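You operate a simulated robot arm through the tools that you are given. There is no shell and no other tool.

Carry out the task below with a simulated two-armed robot. There is one attempt and no reset: what you move stays moved.

JOB
Fit the new meter, test the panel and mend what the screen names.
Fine: meter from the long blue tray, in before the panel test box goes on; test again till it shows GOOD.

The check looks at the end state, three seconds after you hand in, the way a careful person would. Anything else that was tipped, shoved, dropped, spilled or broken makes it a failure.

ROBOT AND FRAMES
Two 7-joint arms with three-finger grippers on one trunk that stands fixed in place. Base frame: the origin is at the foot of the trunk, x ahead of it, y to its left, z up. Units: mm, degrees, N and s.
The left shoulder is at [82, 126, 1133], the right one opposite. With the tool pointing down near the work surface each hand reaches from about 360 to 860 mm from the base axis, measured 20 degrees to its own side. Payload 2.94 kg a hand.
Tool frame (each hand has its own): the origin (TCP) lies between the finger pads and is the grasp point; the fingertips stand 30 mm ahead of it; z points along the fingers, y is the line along which they close. The gripper opens to 128 mm; its body begins 93 mm behind the TCP.
Orientation is told as [roll, pitch, yaw] about the base's x, y, z axes, in that order, counted from this pose: with the fingers straight down and closing along the base's y, the tool's x points along the base's -x, its y along +y and its z along -z.

CONTROLS
- The arms move only by the tool apply_moves. It takes "left_moves", "right_moves" or both (then of equal length, played together; a hand with none holds still); each is a list of rows, each a list of 3 entries, a list of its own where there are three numbers: the finger opening in mm, from 0 to 128, then the shift along the base's x, y, z in mm, then the turn, a rotation vector about the base's x, y, z in degrees. In form: [[claw, [x, y, z], [rx, ry, rz]], ...]. A call has 1 to 20 rows; each row shifts and turns the commanded pose from where the row before left it. Each row takes 0.2 s and may step no farther than 50 mm and 8.6 degrees from the row before; otherwise, or with a gripper value out of range, the whole call is refused. A pose out of reach is approached as far as the arm can. The call stops where the force on the tool passes 90 N (or 10 N more than at its start, if that is more) or the arm is blocked; 0.2 s more then pass. Each finger travels about 84.2 mm/s and halts on what it meets, pressing with about 30 N; the grip force reading is that of the motor and also rises with nothing between the fingers. The clock runs only during rows and for 0.2 s after the last one: add rows that do not move to give the fingers time. It gives the time, the measured TCP pose, the force on the tool (base axes), the opening and the grip force at its end, in the units of the frame above (readings bear some noise), with the torque about the TCP (base axes, N m) and any sound that the robot's microphone picked up, and new pictures: "views" is both (left out), scene, wrist or none (wrist: the cameras of the hands that moved).
- Cameras (640 x 400 px; columns grow to the right, rows downward): "scene" is now at [204.3, -39.7, 1315.5]; the picture's right is [-0.45, -0.89, 0.00], its down [-0.36, 0.18, -0.91] and it looks along [0.82, -0.41, -0.40] (base axes); focal length 214 px, centre (320, 200). "left" rides on the left gripper at [69, 15, -120] in its tool frame; the picture's right is [-0.21, 0.98, 0.00], its down [-0.82, -0.18, -0.54] and it looks along [-0.53, -0.12, 0.84] (tool axes); focal length 251 px, centre (320, 200). "right" rides on the right gripper at [69, -15, -120] in its tool frame; the picture's right is [0.21, 0.98, 0.00], its down [-0.82, 0.18, -0.54] and it looks along [-0.53, 0.12, 0.84] (tool axes); focal length 251 px, centre (320, 200). There is no depth. A picture from a camera that has moved, and an enlarged one, comes with that camera's place and axes in the base frame and with its lens.
- raise_lower(by): moves the trunk up (or, below 0, down) by that many mm; the arms and the scene camera ride with it, the base frame stays. It gives what a move gives, with no picture.
- pan_tilt(pan, tilt): turns the head with the scene camera to pan (to the left, within 80 degrees either way) and tilt (down, from -29 to 69), counted from straight ahead of the robot (the tilt from the chest, where the trunk bows). It gives what a move gives, and a new picture of the scene camera.
- inspect(camera, box): a new picture of the part [left, top, right, bottom] of that camera's present view, enlarged. No time passes.
- finish_job(): hands the job in; it is judged then, once.

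Nothing tells you positions but the pictures and the camera data. Unless the task says otherwise, let go and move clear before handing in.

The tools are called after "Request:" as a command line: name --argument value ..., lists and objects as JSON in quotes. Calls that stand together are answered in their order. apply_moves: Moves the arms, as the interface text tells. Its arguments: {"type":"object","properties":{"left_moves":{"type":"array","items":{"type":"array"}},"right_moves":{"type":"array","items":{"type":"array"}},"views":{"type":"string","enum":["both","scene","wrist","none"]}},"required":[]} The other tools are called the same way: raise_lower (by) moves the trunk up or down; pan_tilt (pan, tilt) turns the head that bears the scene camera; inspect (camera, box) takes an enlarged picture of a part of a camera's view; finish_job () hands the job in.

At the start:

```text
time: 0.0
left_tool_pos: [487.1, 35.2, 1251.5]
left_tcp_rot: [0.1, 0.1, 0.0]
left_contact_force: [-0.3, -0.7, 0.6]
left_wrist_torque: [-0.02, -0.03, -0.03]
left_opening: 128.0
left_grasp_force: 0.0
right_tool_pos: [423.5, -374.1, 1272.6]
right_tcp_rot: [0.0, 0.1, 0.0]
right_contact_force: [-0.6, 0.9, -0.3]
right_wrist_torque: [0.04, 0.0, 0.01]
right_opening: 127.9
right_grasp_force: 0.1
trunk travel left (down, up): [-350.0, 197.0]
head pan, tilt (commanded): [-26.8, 23.9]
```

scene: 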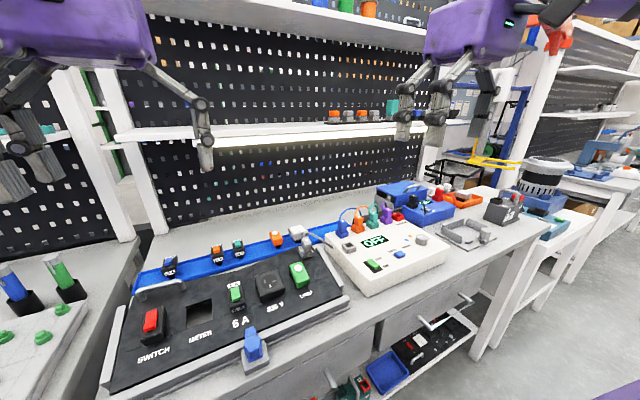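
right: 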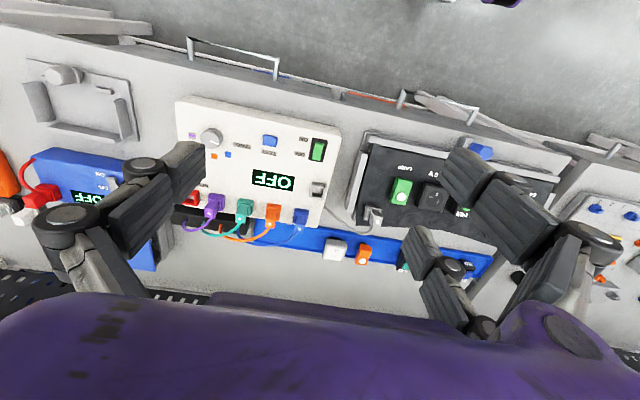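
left: 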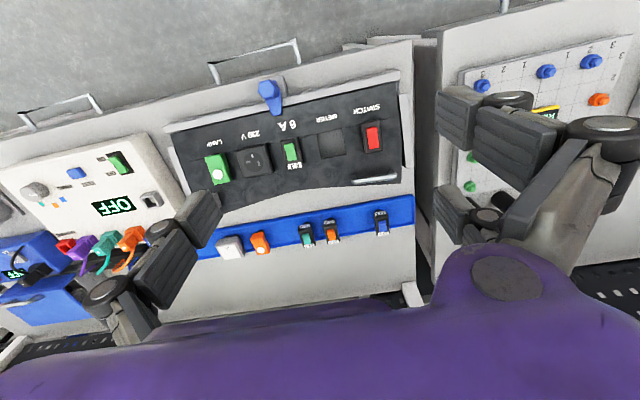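

I see a workbench with a black panel (SWITCH, empty METER slot, 6 A fuse, 230 V socket, LAMP), a blue tray with small modules behind it, and a white test box showing OFF. First I'll look closely at everything before moving.

Request:
inspect --camera "scene" --box '[100, 200, 360, 400]'

Request:
inspect --camera "scene" --box '[310, 170, 530, 300]'

Request:
inspect --camera "left" --box '[160, 60, 430, 270]'

Request:
inspect --camera "right" --box '[0, 60, 350, 280]'

```text
2.00 times, centred on (230, 300) of scene
camera zoom: at [204.3, -39.7, 1315.5], right [-0.45, -0.89, 0.0], down [-0.36, 0.18, -0.91], along [0.82, -0.41, -0.4], focal length 429 px, centre (500, 0)
```

zoom: 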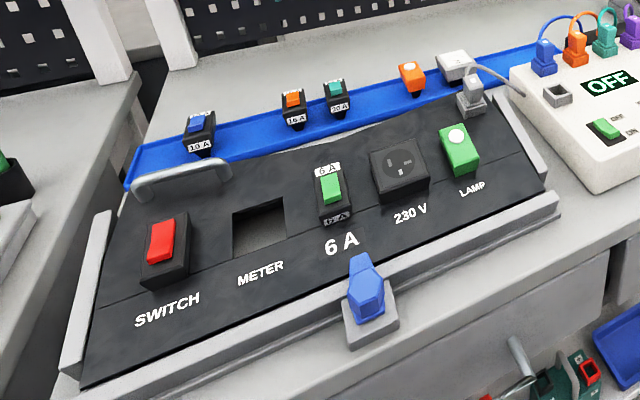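

```text
2.91 times, centred on (420, 235) of scene
camera zoom: at [204.3, -39.7, 1315.5], right [-0.45, -0.89, 0.0], down [-0.36, 0.18, -0.91], along [0.82, -0.41, -0.4], focal length 624 px, centre (29, 98)
```

zoom: 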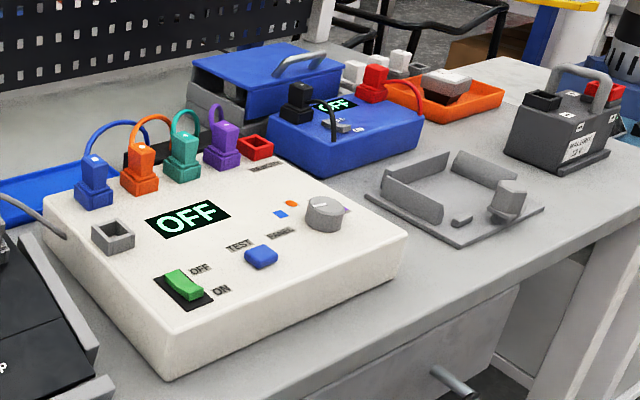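

```text
1.90 times, centred on (295, 165) of left
camera zoom: at [418.1, 52.5, 1372.4], right [0.21, 0.98, 0.0], down [0.82, -0.18, 0.54], along [0.53, -0.12, -0.84], focal length 479 px, centre (368, 267)
```

zoom: 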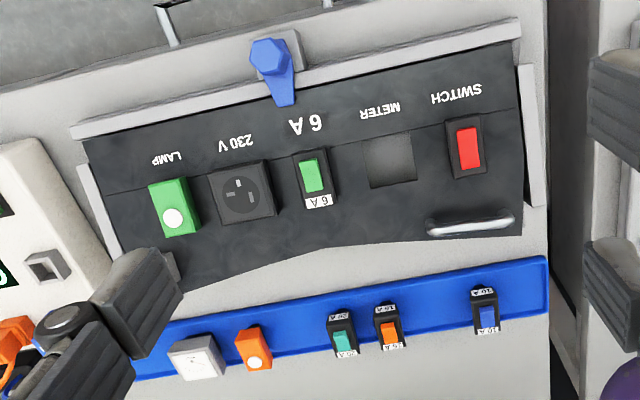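

```text
1.82 times, centred on (175, 170) of right
camera zoom: at [355.2, -388.7, 1392.2], right [-0.21, 0.98, 0.0], down [0.82, 0.18, 0.54], along [0.53, 0.12, -0.84], focal length 457 px, centre (584, 254)
```

zoom: 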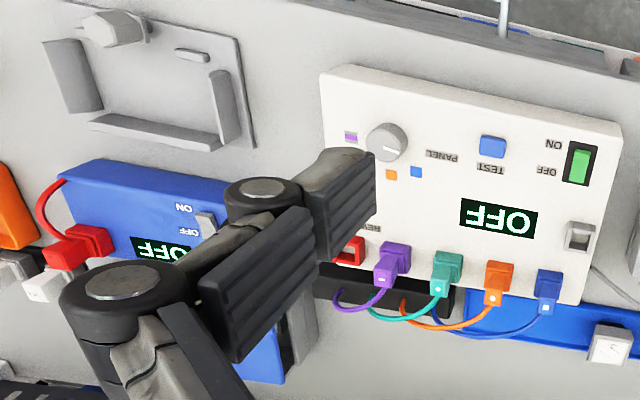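

The layout is clearer now. I'll zoom further into the tray parts, the test box and the panel details.

Request:
inspect --camera "scene" --box '[240, 215, 350, 285]'

Request:
inspect --camera "scene" --box '[130, 235, 260, 315]'

Request:
inspect --camera "scene" --box '[320, 195, 460, 290]'

Request:
inspect --camera "left" --box '[200, 180, 420, 290]'

Request:
inspect --camera "right" --box '[170, 90, 350, 250]'

Request:
inspect --camera "scene" --box '[0, 230, 130, 400]'

Request:
pan_tilt --pan 0 --tilt 45

```text
5.71 times, centred on (295, 250) of scene
camera zoom: at [204.3, -39.7, 1315.5], right [-0.45, -0.89, 0.0], down [-0.36, 0.18, -0.91], along [0.82, -0.41, -0.4], focal length 1226 px, centre (463, -86)
```

zoom: 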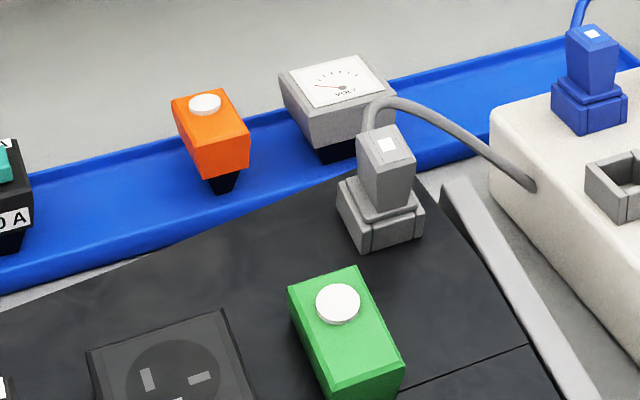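

```text
4.92 times, centred on (195, 275) of scene
camera zoom: at [204.3, -39.7, 1315.5], right [-0.45, -0.89, 0.0], down [-0.36, 0.18, -0.91], along [0.82, -0.41, -0.4], focal length 1056 px, centre (935, -169)
```

zoom: 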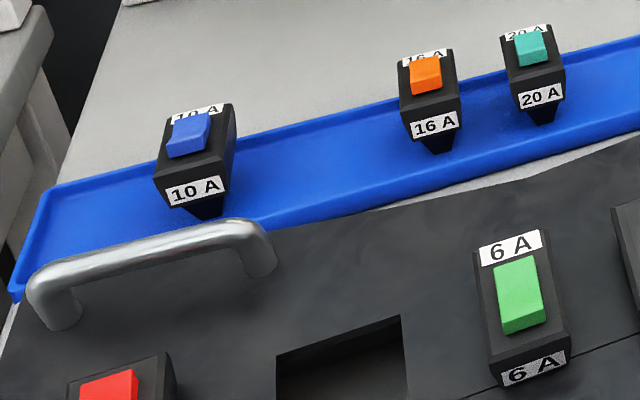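

```text
4.21 times, centred on (390, 242) of scene
camera zoom: at [204.3, -39.7, 1315.5], right [-0.45, -0.89, 0.0], down [-0.36, 0.18, -0.91], along [0.82, -0.41, -0.4], focal length 903 px, centre (25, 21)
```

zoom: 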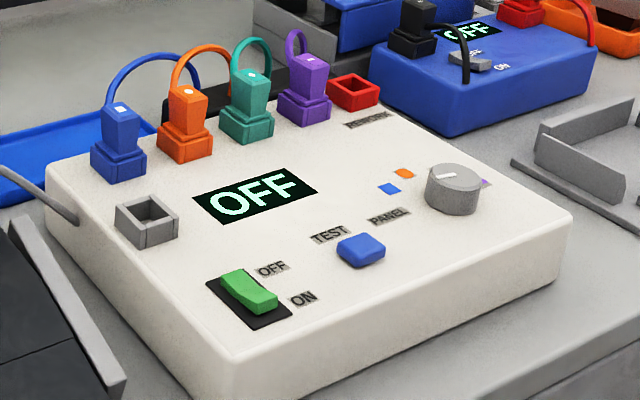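

```text
2.91 times, centred on (310, 235) of left
camera zoom: at [418.1, 52.5, 1372.4], right [0.21, 0.98, 0.0], down [0.82, -0.18, 0.54], along [0.53, -0.12, -0.84], focal length 731 px, centre (349, 98)
```

zoom: 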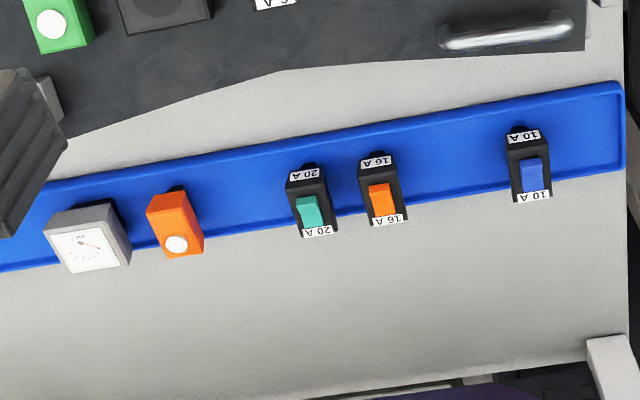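

```text
2.50 times, centred on (260, 170) of right
camera zoom: at [355.2, -388.7, 1392.2], right [-0.21, 0.98, 0.0], down [0.82, 0.18, 0.54], along [0.53, 0.12, -0.84], focal length 629 px, centre (470, 275)
```

zoom: 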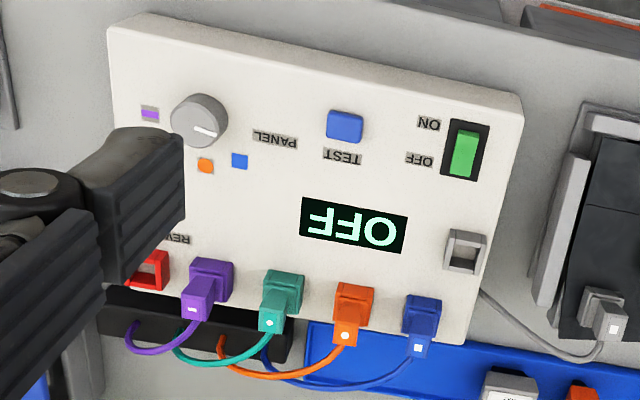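

```text
2.35 times, centred on (65, 315) of scene
camera zoom: at [204.3, -39.7, 1315.5], right [-0.45, -0.89, 0.0], down [-0.36, 0.18, -0.91], along [0.82, -0.41, -0.4], focal length 505 px, centre (920, -71)
```

zoom: 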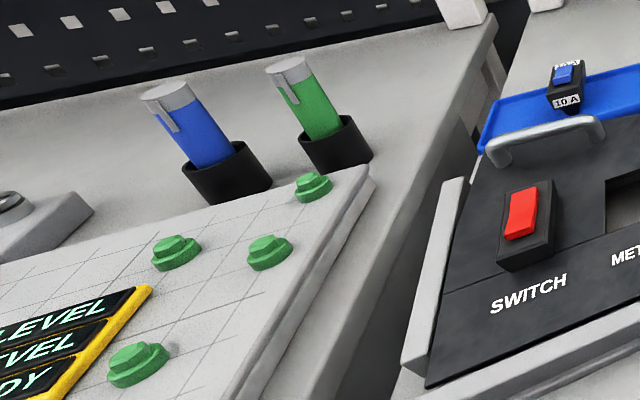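

```text
time: 0.9
left_tool_pos: [486.9, 36.7, 1253.0]
left_tcp_rot: [0.1, -0.1, 0.0]
left_contact_force: [0.7, -0.2, 0.4]
left_wrist_torque: [0.01, 0.05, -0.01]
left_opening: 128.0
left_grasp_force: 0.0
right_tool_pos: [424.9, -373.8, 1272.1]
right_tcp_rot: [0.0, 0.0, 0.0]
right_contact_force: [-0.4, 0.3, 0.6]
right_wrist_torque: [0.02, 0.01, 0.04]
right_opening: 127.7
right_grasp_force: 0.0
trunk travel left (down, up): [-350.0, 197.0]
head pan, tilt (commanded): [0.0, 45.0]
camera scene: at [203.1, 1.8, 1283.2], right [0.0, -1.0, 0.0], down [-0.71, 0.0, -0.71], along [0.71, 0.0, -0.71], focal length 214 px, centre (320, 200)
```

scene: 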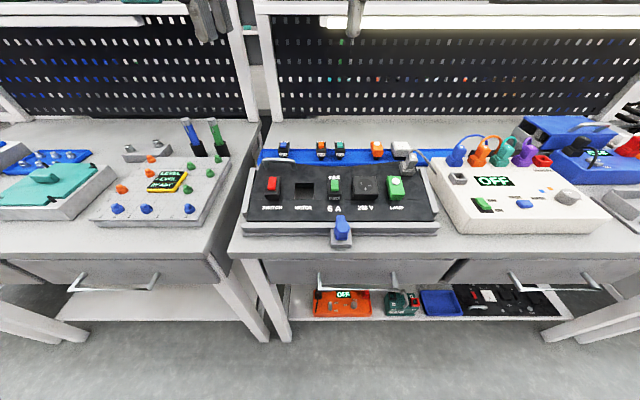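

The spare meter is the grey "VOLT" box in the blue tray; the empty METER hole triangulates to about [579, 38, 941]. I'll zoom into this new view to measure things.

Request:
inspect --camera "scene" --box '[235, 130, 345, 200]'

Request:
inspect --camera "scene" --box '[340, 130, 450, 200]'

Request:
inspect --camera "scene" --box '[230, 190, 340, 260]'

Request:
inspect --camera "scene" --box '[330, 190, 440, 260]'

Request:
inspect --camera "scene" --box '[430, 120, 610, 240]'

Request:
inspect --camera "scene" --box '[290, 260, 560, 330]'

```text
5.71 times, centred on (290, 165) of scene
camera zoom: at [203.1, 1.8, 1283.2], right [0.0, -1.0, 0.0], down [-0.71, 0.0, -0.71], along [0.71, 0.0, -0.71], focal length 1226 px, centre (491, 400)
```

zoom: 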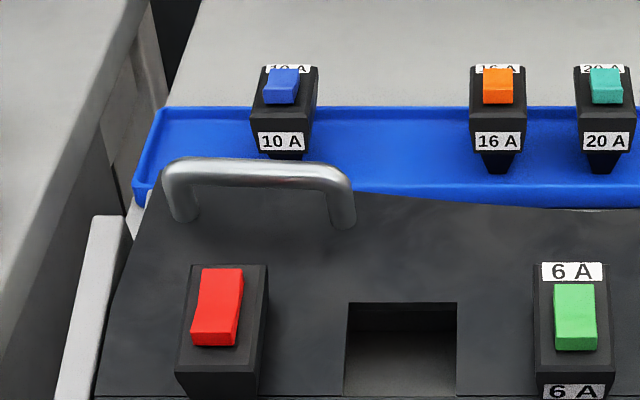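

```text
5.71 times, centred on (395, 165) of scene
camera zoom: at [203.1, 1.8, 1283.2], right [0.0, -1.0, 0.0], down [-0.71, 0.0, -0.71], along [0.71, 0.0, -0.71], focal length 1226 px, centre (-109, 400)
```

zoom: 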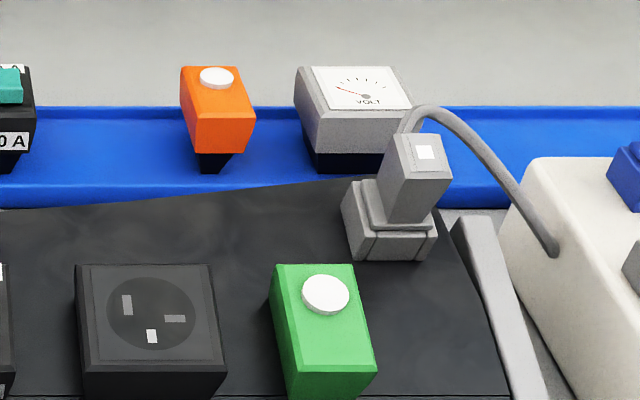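

```text
5.71 times, centred on (285, 225) of scene
camera zoom: at [203.1, 1.8, 1283.2], right [0.0, -1.0, 0.0], down [-0.71, 0.0, -0.71], along [0.71, 0.0, -0.71], focal length 1226 px, centre (520, 57)
```

zoom: 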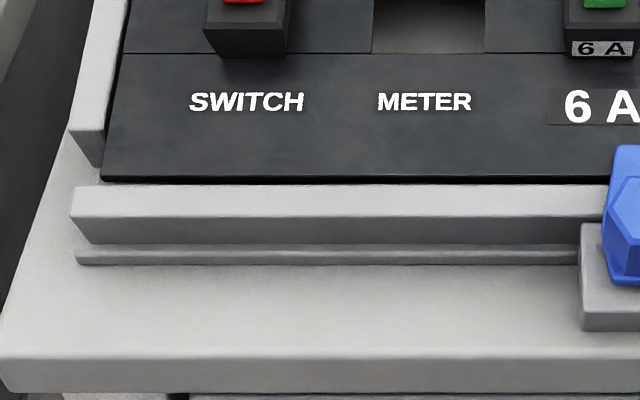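

```text
5.71 times, centred on (385, 225) of scene
camera zoom: at [203.1, 1.8, 1283.2], right [0.0, -1.0, 0.0], down [-0.71, 0.0, -0.71], along [0.71, 0.0, -0.71], focal length 1226 px, centre (-51, 57)
```

zoom: 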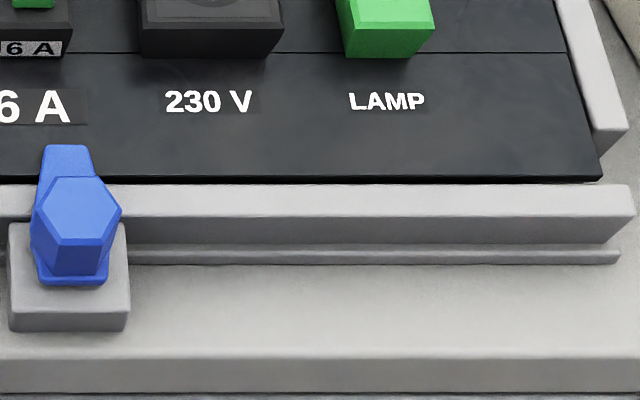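

```text
3.33 times, centred on (520, 180) of scene
camera zoom: at [203.1, 1.8, 1283.2], right [0.0, -1.0, 0.0], down [-0.71, 0.0, -0.71], along [0.71, 0.0, -0.71], focal length 715 px, centre (-347, 267)
```

zoom: 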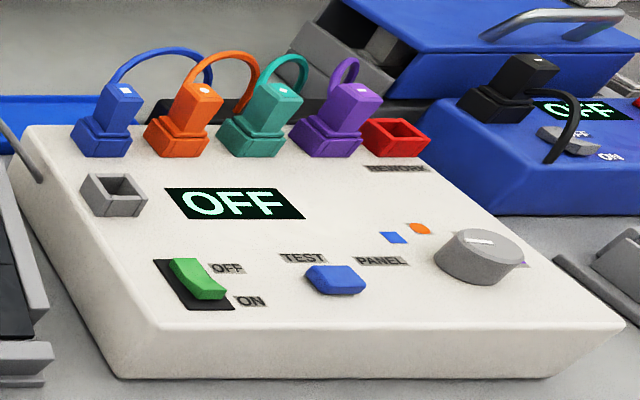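

```text
2.37 times, centred on (425, 295) of scene
camera zoom: at [203.1, 1.8, 1283.2], right [0.0, -1.0, 0.0], down [-0.71, 0.0, -0.71], along [0.71, 0.0, -0.71], focal length 508 px, centre (71, -25)
```

zoom: 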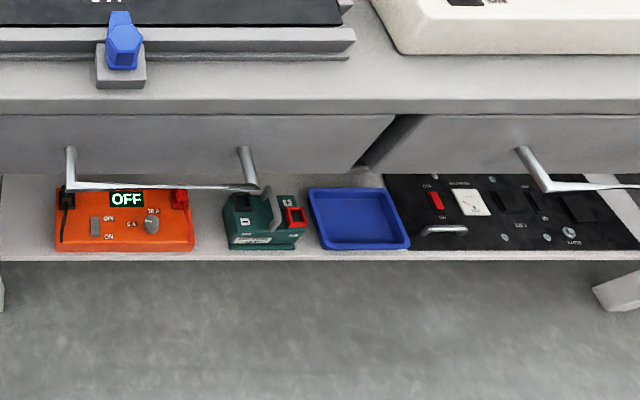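

The panel, tray and test box are visible in detail. I'll zoom further on the test-box knob, labels and plugs to understand the settings.

Request:
inspect --camera "scene" --box '[535, 170, 605, 215]'

Request:
inspect --camera "right" --box '[185, 110, 255, 155]'

Request:
inspect --camera "scene" --box '[440, 130, 560, 200]'

Request:
inspect --camera "right" --box '[170, 180, 350, 250]'

Request:
inspect --camera "right" --box '[340, 110, 560, 260]'

```text
8.89 times, centred on (570, 192) of scene
camera zoom: at [203.1, 1.8, 1283.2], right [0.0, -1.0, 0.0], down [-0.71, 0.0, -0.71], along [0.71, 0.0, -0.71], focal length 1906 px, centre (-1902, 267)
```

zoom: 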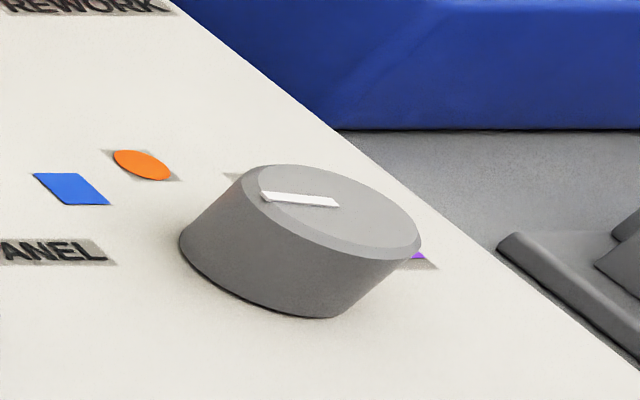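

```text
8.89 times, centred on (220, 132) of right
camera zoom: at [355.2, -388.7, 1392.2], right [-0.21, 0.98, 0.0], down [0.82, 0.18, 0.54], along [0.53, 0.12, -0.84], focal length 2235 px, centre (1209, 800)
```

zoom: 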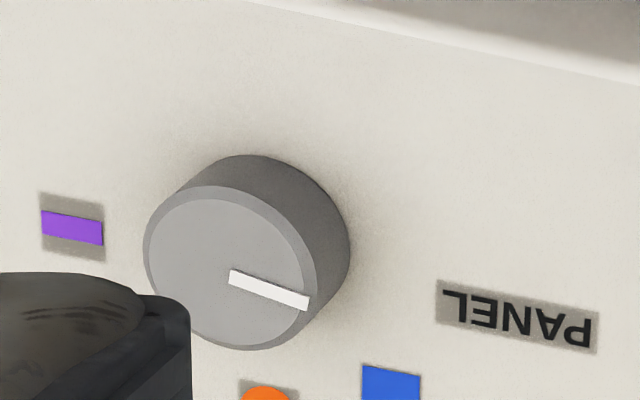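

```text
5.33 times, centred on (500, 165) of scene
camera zoom: at [203.1, 1.8, 1283.2], right [0.0, -1.0, 0.0], down [-0.71, 0.0, -0.71], along [0.71, 0.0, -0.71], focal length 1144 px, centre (-640, 387)
```

zoom: 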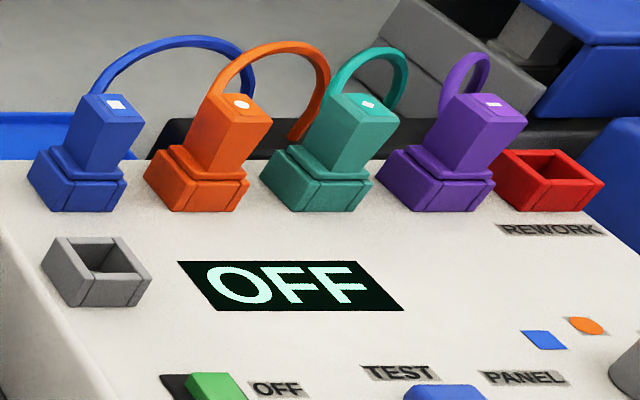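

```text
3.56 times, centred on (260, 215) of right
camera zoom: at [355.2, -388.7, 1392.2], right [-0.21, 0.98, 0.0], down [0.82, 0.18, 0.54], along [0.53, 0.12, -0.84], focal length 894 px, centre (533, 147)
```

zoom: 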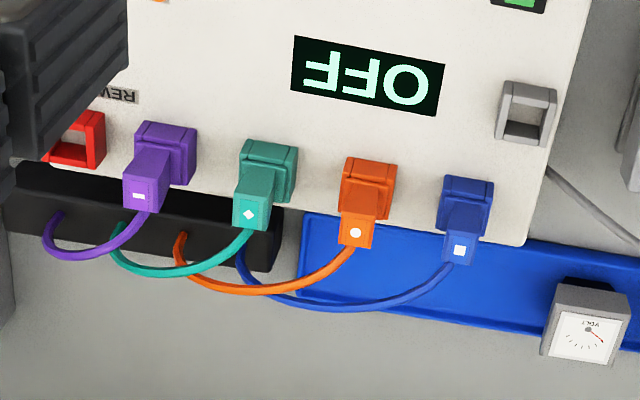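

```text
2.67 times, centred on (450, 185) of right
camera zoom: at [355.2, -388.7, 1392.2], right [-0.21, 0.98, 0.0], down [0.82, 0.18, 0.54], along [0.53, 0.12, -0.84], focal length 670 px, centre (-27, 240)
```

zoom: 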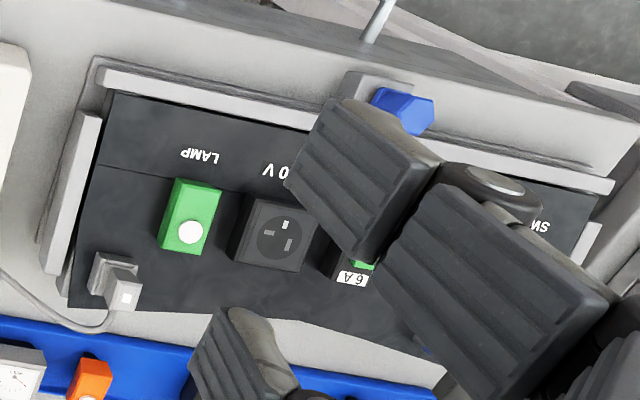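

The knob's pointer is on "PANEL" and the plugs carry shape marks. Before moving arms near the shelf, I'll look straight ahead to judge shelf clearance, and back.

Request:
pan_tilt --pan -20 --tilt 5

```text
time: 2.0
left_tool_pos: [487.1, 36.3, 1253.2]
left_tcp_rot: [0.1, 0.0, 0.0]
left_contact_force: [-0.3, -0.3, 0.8]
left_wrist_torque: [-0.01, -0.07, -0.01]
left_opening: 128.0
left_grasp_force: 0.0
right_tool_pos: [423.6, -374.0, 1273.4]
right_tcp_rot: [-0.1, 0.0, 0.0]
right_contact_force: [-0.2, 0.1, 0.2]
right_wrist_torque: [-0.04, -0.05, 0.0]
right_opening: 127.8
right_grasp_force: 0.1
trunk travel left (down, up): [-350.0, 197.0]
head pan, tilt (commanded): [-20.0, 5.0]
camera scene: at [208.1, -29.5, 1346.0], right [-0.34, -0.94, 0.0], down [-0.08, 0.03, -1.0], along [0.94, -0.34, -0.09], focal length 214 px, centre (320, 200)
```

scene: 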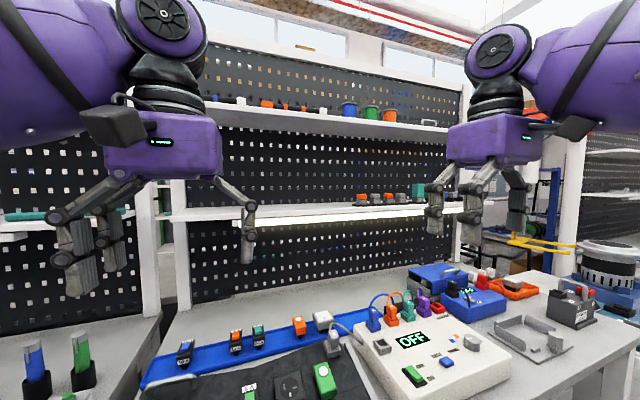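

The shelf is well above and behind the tray, so the right hand can approach the meter. I'll park the left hand to the left and bring the right hand above the meter for a closer look.

Request:
apply_moves --left_moves '[[128, [0, 40, 0], [0, 0, 0]], [128, [0, 40, 0], [0, 0, 0]], [128, [0, 40, 0], [0, 0, 0]], [128, [0, 40, 0], [0, 0, 0]], [128, [0, 40, 0], [0, 0, 0]], [128, [0, 40, 0], [0, 0, 0]], [128, [0, 0, 0], [0, 0, 0]], [128, [0, 0, 0], [0, 0, 0]]]' --right_moves '[[128, [35, 14, -15], [0, 0, 0]], [128, [35, 14, -15], [0, 0, 0]], [128, [35, 14, -15], [0, 0, 0]], [128, [35, 14, -15], [0, 0, 0]], [128, [35, 14, -15], [0, 0, 0]], [128, [35, 14, -15], [0, 0, 0]], [128, [35, 14, -15], [0, 0, 0]], [128, [35, 14, -15], [0, 0, 0]]]' --views "none"

Request:
pan_tilt --pan -15 --tilt 35

Request:
inspect --camera "right" --box '[0, 0, 640, 400]'

```text
time: 3.8
left_tool_pos: [484.4, 279.2, 1252.4]
left_tcp_rot: [0.0, -0.1, 0.0]
left_contact_force: [0.2, -0.2, -0.9]
left_wrist_torque: [-0.01, 0.04, -0.01]
left_opening: 128.2
left_grasp_force: 0.1
right_tool_pos: [645.6, -286.9, 1157.5]
right_tcp_rot: [0.0, -0.1, 0.0]
right_contact_force: [0.0, -1.1, 0.6]
right_wrist_torque: [0.01, -0.02, 0.02]
right_opening: 127.9
right_grasp_force: 0.1
right hand out of reach, approached as far as the arm can: row 7, 8
trunk travel left (down, up): [-350.0, 197.0]
head pan, tilt (commanded): [-20.0, 5.0]
```

```text
time: 4.7
left_tool_pos: [486.6, 277.7, 1252.0]
left_tcp_rot: [0.0, -0.1, 0.0]
left_contact_force: [-0.4, 0.2, -0.1]
left_wrist_torque: [-0.01, 0.01, -0.02]
left_opening: 128.1
left_grasp_force: 0.1
right_tool_pos: [646.2, -287.4, 1157.2]
right_tcp_rot: [0.0, 0.0, 0.0]
right_contact_force: [0.3, 0.0, -0.1]
right_wrist_torque: [0.01, 0.01, -0.01]
right_opening: 127.6
right_grasp_force: 0.0
trunk travel left (down, up): [-350.0, 197.0]
head pan, tilt (commanded): [-15.0, 35.0]
camera scene: at [206.6, -20.8, 1298.1], right [-0.26, -0.97, 0.0], down [-0.55, 0.15, -0.82], along [0.79, -0.21, -0.57], focal length 214 px, centre (320, 200)
```

scene: 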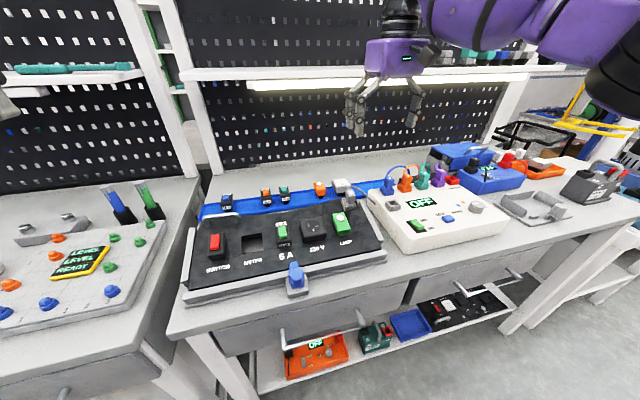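

```text
1.00 times, centred on (320, 200) of right (not enlarged: the box is as wide or as high as the picture)
camera zoom: at [578.2, -302.0, 1277.6], right [-0.21, 0.98, 0.0], down [0.82, 0.18, 0.54], along [0.53, 0.12, -0.84], focal length 251 px, centre (320, 200)
```

zoom: 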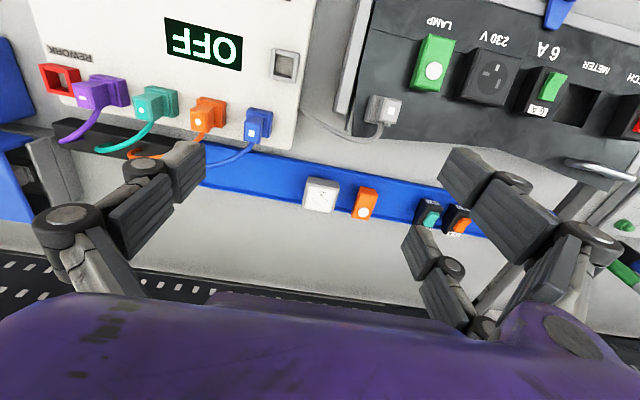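

The reach at this height was limited; reach grows as the hand gets lower. I'll lower the right hand a bit and continue.

Request:
apply_moves --right_moves '[[128, [0, 0, -40], [0, 0, 0]], [128, [0, 0, -40], [0, 0, 0]], [128, [0, 0, 0], [0, 0, 0]]]' --views "wrist"

```text
time: 5.5
left_tool_pos: [485.8, 279.2, 1252.6]
left_tcp_rot: [0.0, 0.0, 0.0]
left_contact_force: [0.5, -0.2, 0.7]
left_wrist_torque: [0.0, -0.02, 0.03]
left_opening: 127.8
left_grasp_force: 0.1
right_tool_pos: [643.2, -286.8, 1080.7]
right_tcp_rot: [0.0, 0.1, 0.0]
right_contact_force: [-0.6, -0.6, 0.8]
right_wrist_torque: [0.0, -0.04, 0.0]
right_opening: 128.1
right_grasp_force: 0.0
trunk travel left (down, up): [-350.0, 197.0]
head pan, tilt (commanded): [-15.0, 35.0]
camera right: at [574.7, -301.5, 1199.6], right [-0.21, 0.98, 0.0], down [0.82, 0.18, 0.54], along [0.53, 0.12, -0.84], focal length 251 px, centre (320, 200)
```

right: 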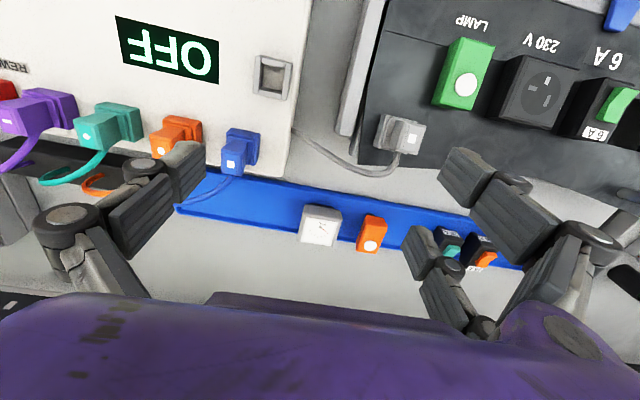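

The meter face now lies near the centre column of the wrist view. I'll zoom to measure it and the finger geometry.

Request:
inspect --camera "right" --box '[280, 180, 410, 265]'

Request:
inspect --camera "scene" --box '[310, 165, 390, 215]'

Request:
inspect --camera "right" --box '[400, 0, 640, 150]'

Request:
inspect --camera "scene" --box '[170, 180, 390, 310]'

```text
4.71 times, centred on (345, 222) of right
camera zoom: at [574.7, -301.5, 1199.6], right [-0.21, 0.98, 0.0], down [0.82, 0.18, 0.54], along [0.53, 0.12, -0.84], focal length 1183 px, centre (202, 94)
```

zoom: 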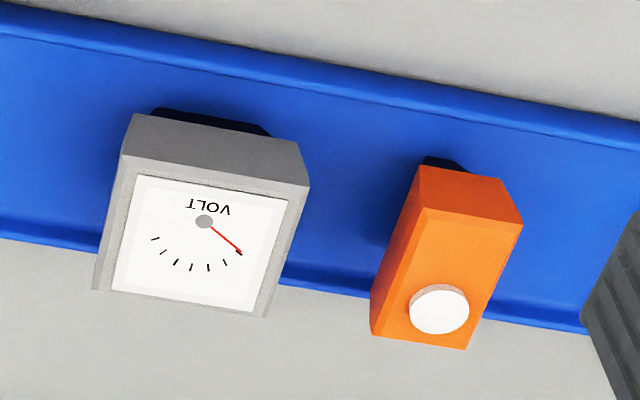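

```text
8.00 times, centred on (350, 190) of scene
camera zoom: at [206.6, -20.8, 1298.0], right [-0.26, -0.97, 0.0], down [-0.55, 0.15, -0.82], along [0.79, -0.21, -0.57], focal length 1716 px, centre (80, 280)
```

zoom: 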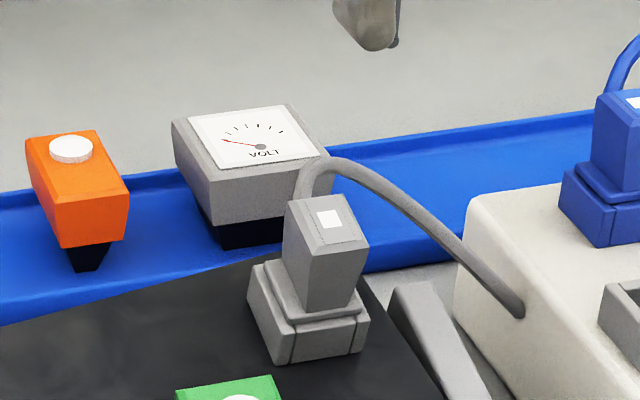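

```text
2.67 times, centred on (520, 75) of right
camera zoom: at [574.7, -301.5, 1199.6], right [-0.21, 0.98, 0.0], down [0.82, 0.18, 0.54], along [0.53, 0.12, -0.84], focal length 670 px, centre (-213, 533)
```

zoom: 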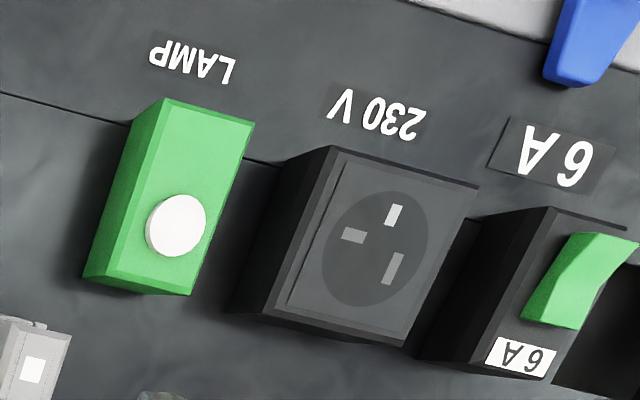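

```text
2.91 times, centred on (280, 245) of scene
camera zoom: at [206.6, -20.8, 1298.0], right [-0.26, -0.97, 0.0], down [-0.55, 0.15, -0.82], along [0.79, -0.21, -0.57], focal length 624 px, centre (436, 69)
```

zoom: 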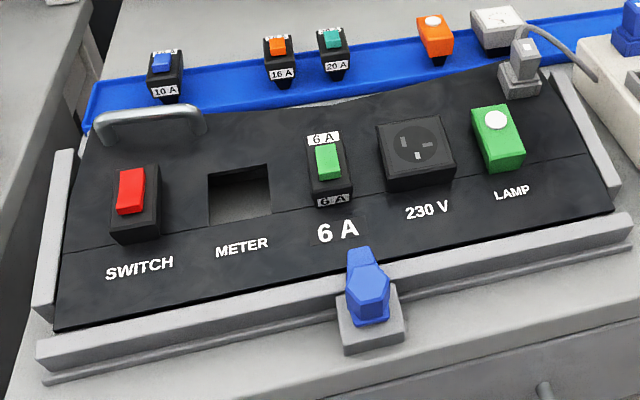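

Triangulating gives the meter top at about [797, -255, 930] (about 55 mm wide) and the METER hole near [584, 39, 932]. I need the tilt of the panel face, so I'll bring the right wrist camera over the hole for a second viewpoint.

Request:
apply_moves --left_moves '[[128, [-10, 25, 10], [0, 0, 0]], [128, [-10, 25, 10], [0, 0, 0]], [128, [-10, 25, 10], [0, 0, 0]], [128, [0, 0, 0], [0, 0, 0]], [128, [0, 0, 0], [0, 0, 0]], [128, [0, 0, 0], [0, 0, 0]], [128, [0, 0, 0], [0, 0, 0]], [128, [0, 0, 0], [0, 0, 0]], [128, [0, 0, 0], [0, 0, 0]], [128, [0, 0, 0], [0, 0, 0]]]' --right_moves '[[128, [-15, 33, 0], [0, 0, 0]], [128, [-15, 33, 0], [0, 0, 0]], [128, [-15, 33, 0], [0, 0, 0]], [128, [-15, 33, 0], [0, 0, 0]], [128, [-15, 33, 0], [0, 0, 0]], [128, [-15, 33, 0], [0, 0, 0]], [128, [-15, 33, 0], [0, 0, 0]], [128, [-15, 33, 0], [0, 0, 0]], [128, [-15, 33, 0], [0, 0, 0]], [128, [0, 0, 0], [0, 0, 0]]]' --views "both"

```text
time: 7.7
left_tool_pos: [479.8, 329.1, 1238.4]
left_tcp_rot: [0.0, -0.1, 0.0]
left_contact_force: [-0.2, -0.6, 0.1]
left_wrist_torque: [0.0, 0.01, -0.05]
left_opening: 128.0
left_grasp_force: 0.2
left hand out of reach, approached as far as the arm can: row 1, 2, 3
right_tool_pos: [547.9, -120.1, 1095.3]
right_tcp_rot: [-0.1, 0.0, 0.0]
right_contact_force: [-0.5, -0.1, 0.1]
right_wrist_torque: [0.04, -0.01, -0.01]
right_opening: 127.9
right_grasp_force: 0.0
right hand out of reach, approached as far as the arm can: row 5, 6, 7, 8, 9
trunk travel left (down, up): [-350.0, 197.0]
head pan, tilt (commanded): [-15.0, 35.0]
camera scene: at [207.1, -21.1, 1297.9], right [-0.26, -0.97, 0.0], down [-0.55, 0.15, -0.82], along [0.79, -0.21, -0.57], focal length 214 px, centre (320, 200)
camera right: at [479.8, -133.6, 1214.9], right [-0.21, 0.98, 0.0], down [0.82, 0.18, 0.54], along [0.53, 0.12, -0.84], focal length 251 px, centre (320, 200)
camera left: at [412.3, 345.5, 1357.4], right [0.21, 0.98, 0.0], down [0.82, -0.18, 0.54], along [0.53, -0.12, -0.84], focal length 251 px, centre (320, 200)
```

scene: 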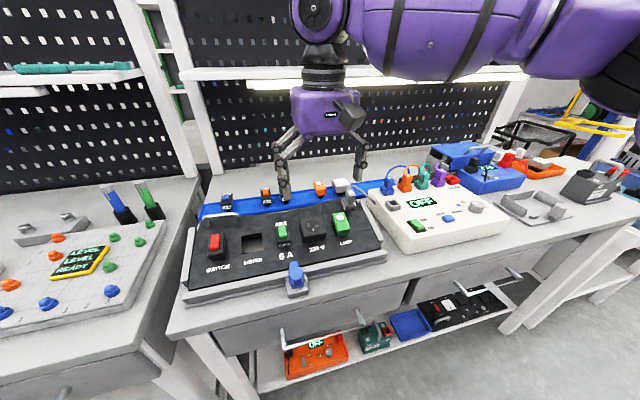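
right: 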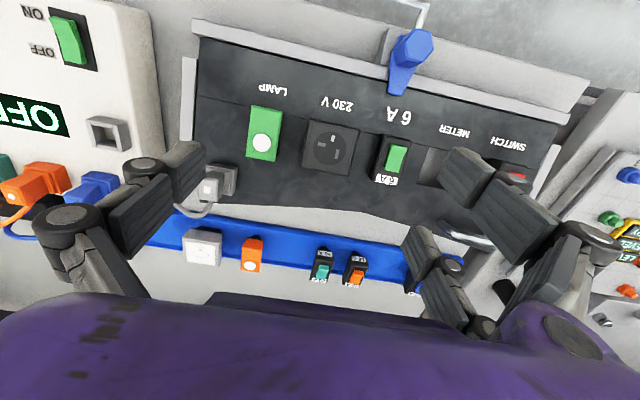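
left: 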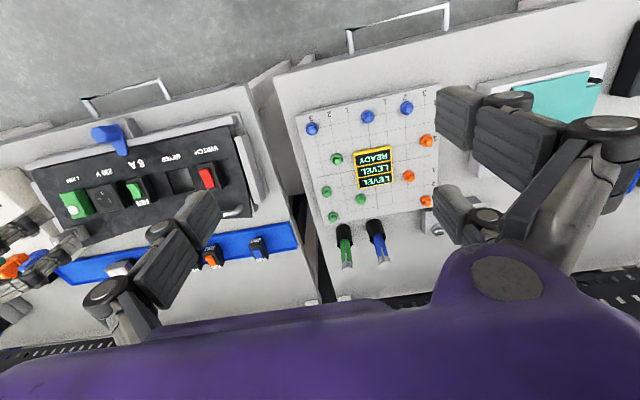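

The right arm stalled crossing to y≈-120 with this wrist yaw. I'll test whether turning the wrist (which I want anyway, so the fingers close along x) lets it reach the hole.

Request:
apply_moves --right_moves '[[128, [0, 0, 0], [0, 0, 8.5]], [128, [0, 0, 0], [0, 0, 8.5]], [128, [0, 0, 0], [0, 0, 8.5]], [128, [0, 0, 0], [0, 0, 8.5]], [128, [0, 0, 0], [0, 0, 8.5]], [128, [0, 30, -5], [0, 0, 0]], [128, [0, 30, -5], [0, 0, 0]], [128, [0, 0, 0], [0, 0, 0]]]' --views "none"

```text
time: 9.5
left_tool_pos: [481.0, 329.7, 1237.2]
left_tcp_rot: [-0.1, -0.2, 0.1]
left_contact_force: [0.1, 0.1, -0.3]
left_wrist_torque: [0.03, -0.03, 0.0]
left_opening: 127.9
left_grasp_force: 0.1
right_tool_pos: [546.5, -119.1, 1096.7]
right_tcp_rot: [-0.1, -0.1, 42.5]
right_contact_force: [0.4, 0.0, -0.4]
right_wrist_torque: [0.0, 0.02, -0.01]
right_opening: 127.8
right_grasp_force: 0.1
right hand out of reach, approached as far as the arm can: row 6, 7
trunk travel left (down, up): [-350.0, 197.0]
head pan, tilt (commanded): [-15.0, 35.0]
```

Yaw turns fine, but y is still limited at this height. I'll try again lower, where the reach is said to be best.

Request:
apply_moves --right_moves '[[128, [0, 0, -30], [0, 0, 0]], [128, [0, 0, -30], [0, 0, 0]], [128, [0, 30, 0], [0, 0, 0]], [128, [0, 30, 0], [0, 0, 0]], [128, [0, 0, 0], [0, 0, 0]]]' --views "none"

```text
time: 10.7
left_tool_pos: [480.1, 329.0, 1238.4]
left_tcp_rot: [0.0, 0.0, 0.0]
left_contact_force: [0.8, 0.7, 0.5]
left_wrist_torque: [0.02, 0.01, -0.02]
left_opening: 128.0
left_grasp_force: 0.1
right_tool_pos: [551.5, -116.6, 1038.0]
right_tcp_rot: [-0.1, -0.1, 42.6]
right_contact_force: [-0.3, -0.4, -0.2]
right_wrist_torque: [0.0, 0.03, 0.02]
right_opening: 127.9
right_grasp_force: 0.0
right hand out of reach, approached as far as the arm can: row 3, 4
trunk travel left (down, up): [-350.0, 197.0]
head pan, tilt (commanded): [-15.0, 35.0]
```

Still limited at y≈-117 for this shoulder height. Since the left hand began at y=35 with the hand high relative to the shoulder, I'll test whether a higher hand-to-shoulder offset (i.e. a lowered trunk) lets the right hand cross over.

Request:
apply_moves --right_moves '[[128, [-10, 0, 40], [0, 0, 0]], [128, [-10, 0, 40], [0, 0, 0]], [128, [-10, 0, 40], [0, 0, 0]], [128, [-10, 0, 40], [0, 0, 0]], [128, [-10, 0, 40], [0, 0, 0]], [128, [0, 30, 0], [0, 0, 0]], [128, [0, 30, 0], [0, 0, 0]], [128, [0, 0, 0], [0, 0, 0]]]' --views "none"

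```text
time: 12.5
left_tool_pos: [480.4, 331.1, 1237.8]
left_tcp_rot: [-0.2, -0.2, 0.0]
left_contact_force: [0.6, -0.6, 0.1]
left_wrist_torque: [-0.04, -0.03, -0.01]
left_opening: 128.1
left_grasp_force: 0.1
right_tool_pos: [493.4, -118.5, 1237.0]
right_tcp_rot: [0.0, -0.2, 42.2]
right_contact_force: [0.1, 0.2, 0.3]
right_wrist_torque: [0.0, 0.01, 0.02]
right_opening: 127.8
right_grasp_force: 0.0
right hand out of reach, approached as far as the arm can: row 5, 6, 7
trunk travel left (down, up): [-350.0, 197.0]
head pan, tilt (commanded): [-15.0, 35.0]
```

The cross-over limit looks like an arm-configuration limit. The left hand started at y=35, so I'll move the right hand back to its side and test whether the left hand can come down over the METER hole.

Request:
apply_moves --right_moves '[[128, [0, -30, 0], [0, 0, -8.5]], [128, [0, -30, 0], [0, 0, -8.5]], [128, [0, -30, 0], [0, 0, -8.5]], [128, [0, -30, 0], [0, 0, -8.5]], [128, [0, -30, 0], [0, 0, -8.5]], [128, [0, -30, 0], [0, 0, 0]], [128, [0, 0, 0], [0, 0, 0]]]' --views "none"

Request:
apply_moves --left_moves '[[128, [0, -40, 0], [0, 0, 0]], [128, [0, -40, 0], [0, 0, 0]], [128, [0, -40, 0], [0, 0, 0]], [128, [0, -40, 0], [0, 0, 0]], [128, [0, -40, 0], [0, 0, 0]], [128, [0, -40, 0], [0, 0, 0]], [128, [0, -40, 0], [0, 0, 0]], [128, [10, 0, -40], [0, 0, 0]], [128, [10, 0, -40], [0, 0, 0]], [128, [10, 0, -40], [0, 0, 0]], [128, [10, 0, -40], [0, 0, 0]], [128, [0, 0, 0], [0, 0, 0]]]' --views "both"

```text
time: 14.1
left_tool_pos: [481.1, 330.1, 1237.8]
left_tcp_rot: [-0.2, -0.1, 0.0]
left_contact_force: [-0.4, 0.3, -0.3]
left_wrist_torque: [-0.06, -0.01, 0.03]
left_opening: 128.1
left_grasp_force: 0.0
right_tool_pos: [493.8, -298.4, 1235.3]
right_tcp_rot: [-0.1, 0.1, 0.1]
right_contact_force: [0.1, 0.4, -0.5]
right_wrist_torque: [-0.05, 0.01, 0.02]
right_opening: 127.9
right_grasp_force: 0.1
trunk travel left (down, up): [-350.0, 197.0]
head pan, tilt (commanded): [-15.0, 35.0]
```

```text
time: 16.7
left_tool_pos: [523.3, 49.4, 1074.9]
left_tcp_rot: [0.0, -0.1, 0.0]
left_contact_force: [-0.2, -0.7, 0.1]
left_wrist_torque: [-0.01, -0.05, 0.01]
left_opening: 128.1
left_grasp_force: 0.1
right_tool_pos: [493.2, -299.9, 1235.7]
right_tcp_rot: [-0.1, -0.1, 0.0]
right_contact_force: [-0.3, 0.0, 0.6]
right_wrist_torque: [0.03, -0.03, -0.01]
right_opening: 128.1
right_grasp_force: 0.1
trunk travel left (down, up): [-350.0, 197.0]
head pan, tilt (commanded): [-15.0, 35.0]
camera scene: at [206.1, -21.2, 1298.1], right [-0.26, -0.97, 0.0], down [-0.55, 0.15, -0.82], along [0.79, -0.21, -0.57], focal length 214 px, centre (320, 200)
camera left: at [454.7, 64.7, 1194.4], right [0.22, 0.98, 0.0], down [0.82, -0.18, 0.54], along [0.53, -0.12, -0.84], focal length 251 px, centre (320, 200)
```

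scene: 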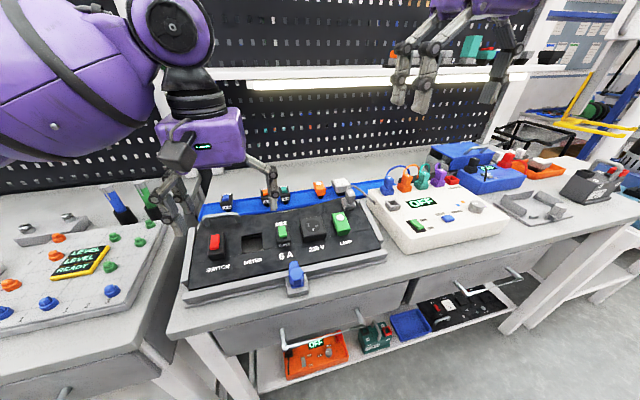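
left: 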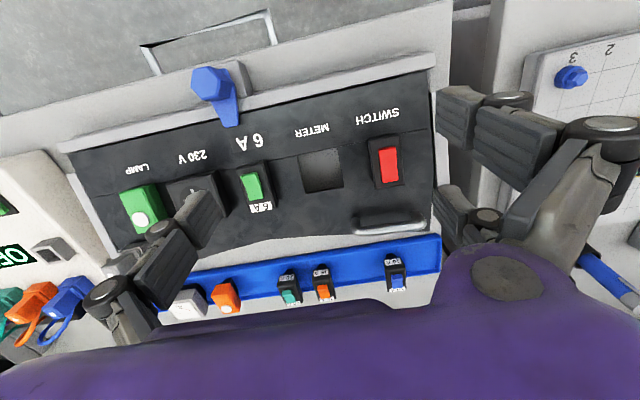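

The left hand can reach over the METER hole. I'll measure the hole and panel tilt from this closer viewpoint.

Request:
inspect --camera "left" --box '[270, 100, 430, 200]'

Request:
inspect --camera "left" --box '[60, 60, 450, 300]'

Request:
inspect --camera "scene" --box '[180, 205, 300, 280]'

```text
4.00 times, centred on (350, 150) of left
camera zoom: at [454.7, 64.7, 1194.4], right [0.22, 0.98, 0.0], down [0.82, -0.18, 0.54], along [0.53, -0.12, -0.84], focal length 1006 px, centre (200, 400)
```

zoom: 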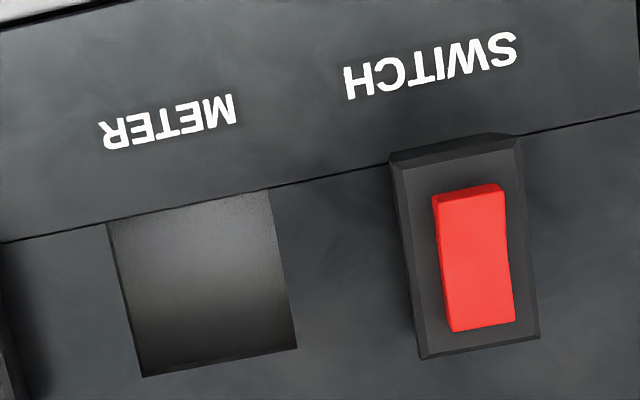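

```text
1.64 times, centred on (255, 180) of left
camera zoom: at [454.7, 64.7, 1194.4], right [0.22, 0.98, 0.0], down [0.82, -0.18, 0.54], along [0.53, -0.12, -0.84], focal length 413 px, centre (427, 233)
```

zoom: 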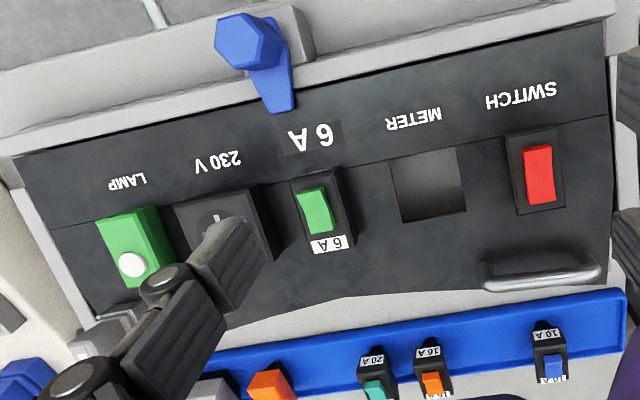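

```text
5.33 times, centred on (240, 242) of scene
camera zoom: at [206.1, -21.2, 1298.1], right [-0.26, -0.97, 0.0], down [-0.55, 0.15, -0.82], along [0.79, -0.21, -0.57], focal length 1144 px, centre (747, -27)
```

zoom: 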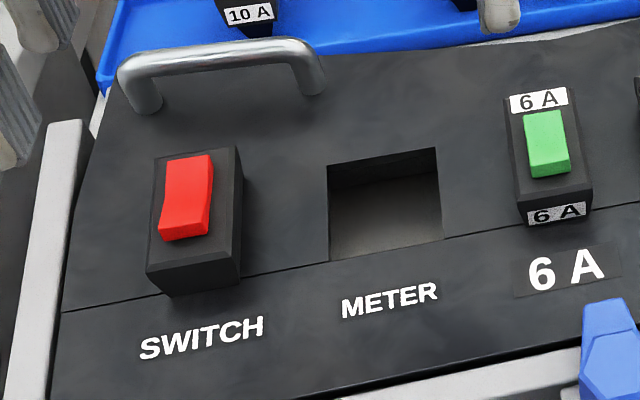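

The hole is 46 mm square, with its front edge at z≈928 (x≈560) and back edge at z≈940 (x≈604), so the panel slopes about 16° and the meter must be tilted to match. Next I'll move the left hand aside again and retest how far the right hand can cross, starting from its original posture.

Request:
apply_moves --left_moves '[[128, [-10, 0, 40], [0, 0, 0]], [128, [-10, 0, 40], [0, 0, 0]], [128, [-10, 0, 40], [0, 0, 0]], [128, [-10, 0, 40], [0, 0, 0]], [128, [0, 40, 0], [0, 0, 0]], [128, [0, 40, 0], [0, 0, 0]], [128, [0, 40, 0], [0, 0, 0]], [128, [0, 40, 0], [0, 0, 0]], [128, [0, 40, 0], [0, 0, 0]], [128, [0, 40, 0], [0, 0, 0]], [128, [0, 30, 0], [0, 0, 0]], [128, [0, 0, 0], [0, 0, 0]]]' --right_moves '[[128, [-35, -37, 18], [0, 0, 0]], [128, [-35, -37, 18], [0, 0, 0]], [128, [0, 0, 0], [0, 0, 0]], [128, [0, 0, 0], [0, 0, 0]], [128, [0, 0, 0], [0, 0, 0]], [128, [0, 0, 0], [0, 0, 0]], [128, [0, 0, 0], [0, 0, 0]], [128, [0, 0, 0], [0, 0, 0]], [128, [0, 0, 0], [0, 0, 0]], [128, [0, 0, 0], [0, 0, 0]], [128, [0, 0, 0], [0, 0, 0]], [128, [0, 0, 0], [0, 0, 0]]]' --views "none"

Request:
apply_moves --right_moves '[[128, [8, 42, -2], [0, 0, 0]], [128, [8, 42, -2], [0, 0, 0]], [128, [8, 42, -2], [0, 0, 0]], [128, [8, 42, -2], [0, 0, 0]], [128, [8, 42, -2], [0, 0, 0]], [128, [8, 42, -2], [0, 0, 0]], [128, [8, 42, -2], [0, 0, 0]], [128, [8, 42, -2], [0, 0, 0]], [128, [0, 0, 0], [0, 0, 0]]]' --views "scene"

```text
refused: row 1 steps farther than a row can; nothing moved
```

```text
time: 18.7
left_tool_pos: [524.0, 48.1, 1075.8]
left_tcp_rot: [-0.1, 0.0, 0.0]
left_contact_force: [-0.9, -0.1, -0.5]
left_wrist_torque: [0.02, 0.0, -0.03]
left_opening: 127.7
left_grasp_force: 0.0
right_tool_pos: [513.3, -127.8, 1224.2]
right_tcp_rot: [0.2, -0.2, -0.1]
right_contact_force: [-0.5, 0.7, -0.7]
right_wrist_torque: [0.0, -0.02, 0.03]
right_opening: 128.1
right_grasp_force: 0.0
right hand out of reach, approached as far as the arm can: row 4, 5, 6, 7, 8
trunk travel left (down, up): [-350.0, 197.0]
head pan, tilt (commanded): [-15.0, 35.0]
camera scene: at [206.5, -21.0, 1298.0], right [-0.26, -0.97, 0.0], down [-0.55, 0.15, -0.82], along [0.79, -0.21, -0.57], focal length 214 px, centre (320, 200)
```

scene: 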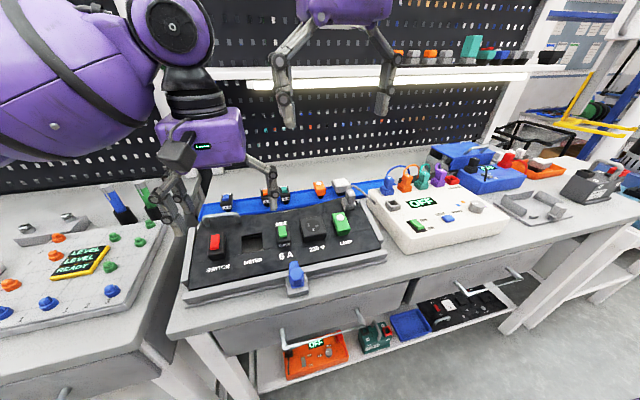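

The first call was refused (step slightly over 50 mm) and only the second ran; nothing touched. I'll back the right hand off first, in smaller steps and one call at a time.

Request:
apply_moves --right_moves '[[128, [0, -40, 0], [0, 0, 0]], [128, [-15, -40, 5], [0, 0, 0]], [128, [-15, -40, 10], [0, 0, 0]], [128, [-20, -40, 10], [0, 0, 0]], [128, [-20, -40, 15], [0, 0, 0]], [128, [-20, -40, 10], [0, 0, 0]], [128, [0, 0, 0], [0, 0, 0]]]' --views "none"

```text
time: 20.3
left_tool_pos: [524.8, 49.0, 1074.5]
left_tcp_rot: [-0.1, 0.1, 0.0]
left_contact_force: [0.4, 0.9, 0.1]
left_wrist_torque: [0.03, 0.0, 0.02]
left_opening: 128.1
left_grasp_force: 0.0
right_tool_pos: [423.7, -369.2, 1274.9]
right_tcp_rot: [0.1, 0.0, 0.0]
right_contact_force: [0.3, 0.0, -0.9]
right_wrist_torque: [0.0, 0.05, 0.02]
right_opening: 128.0
right_grasp_force: 0.0
trunk travel left (down, up): [-350.0, 197.0]
head pan, tilt (commanded): [-15.0, 35.0]
```

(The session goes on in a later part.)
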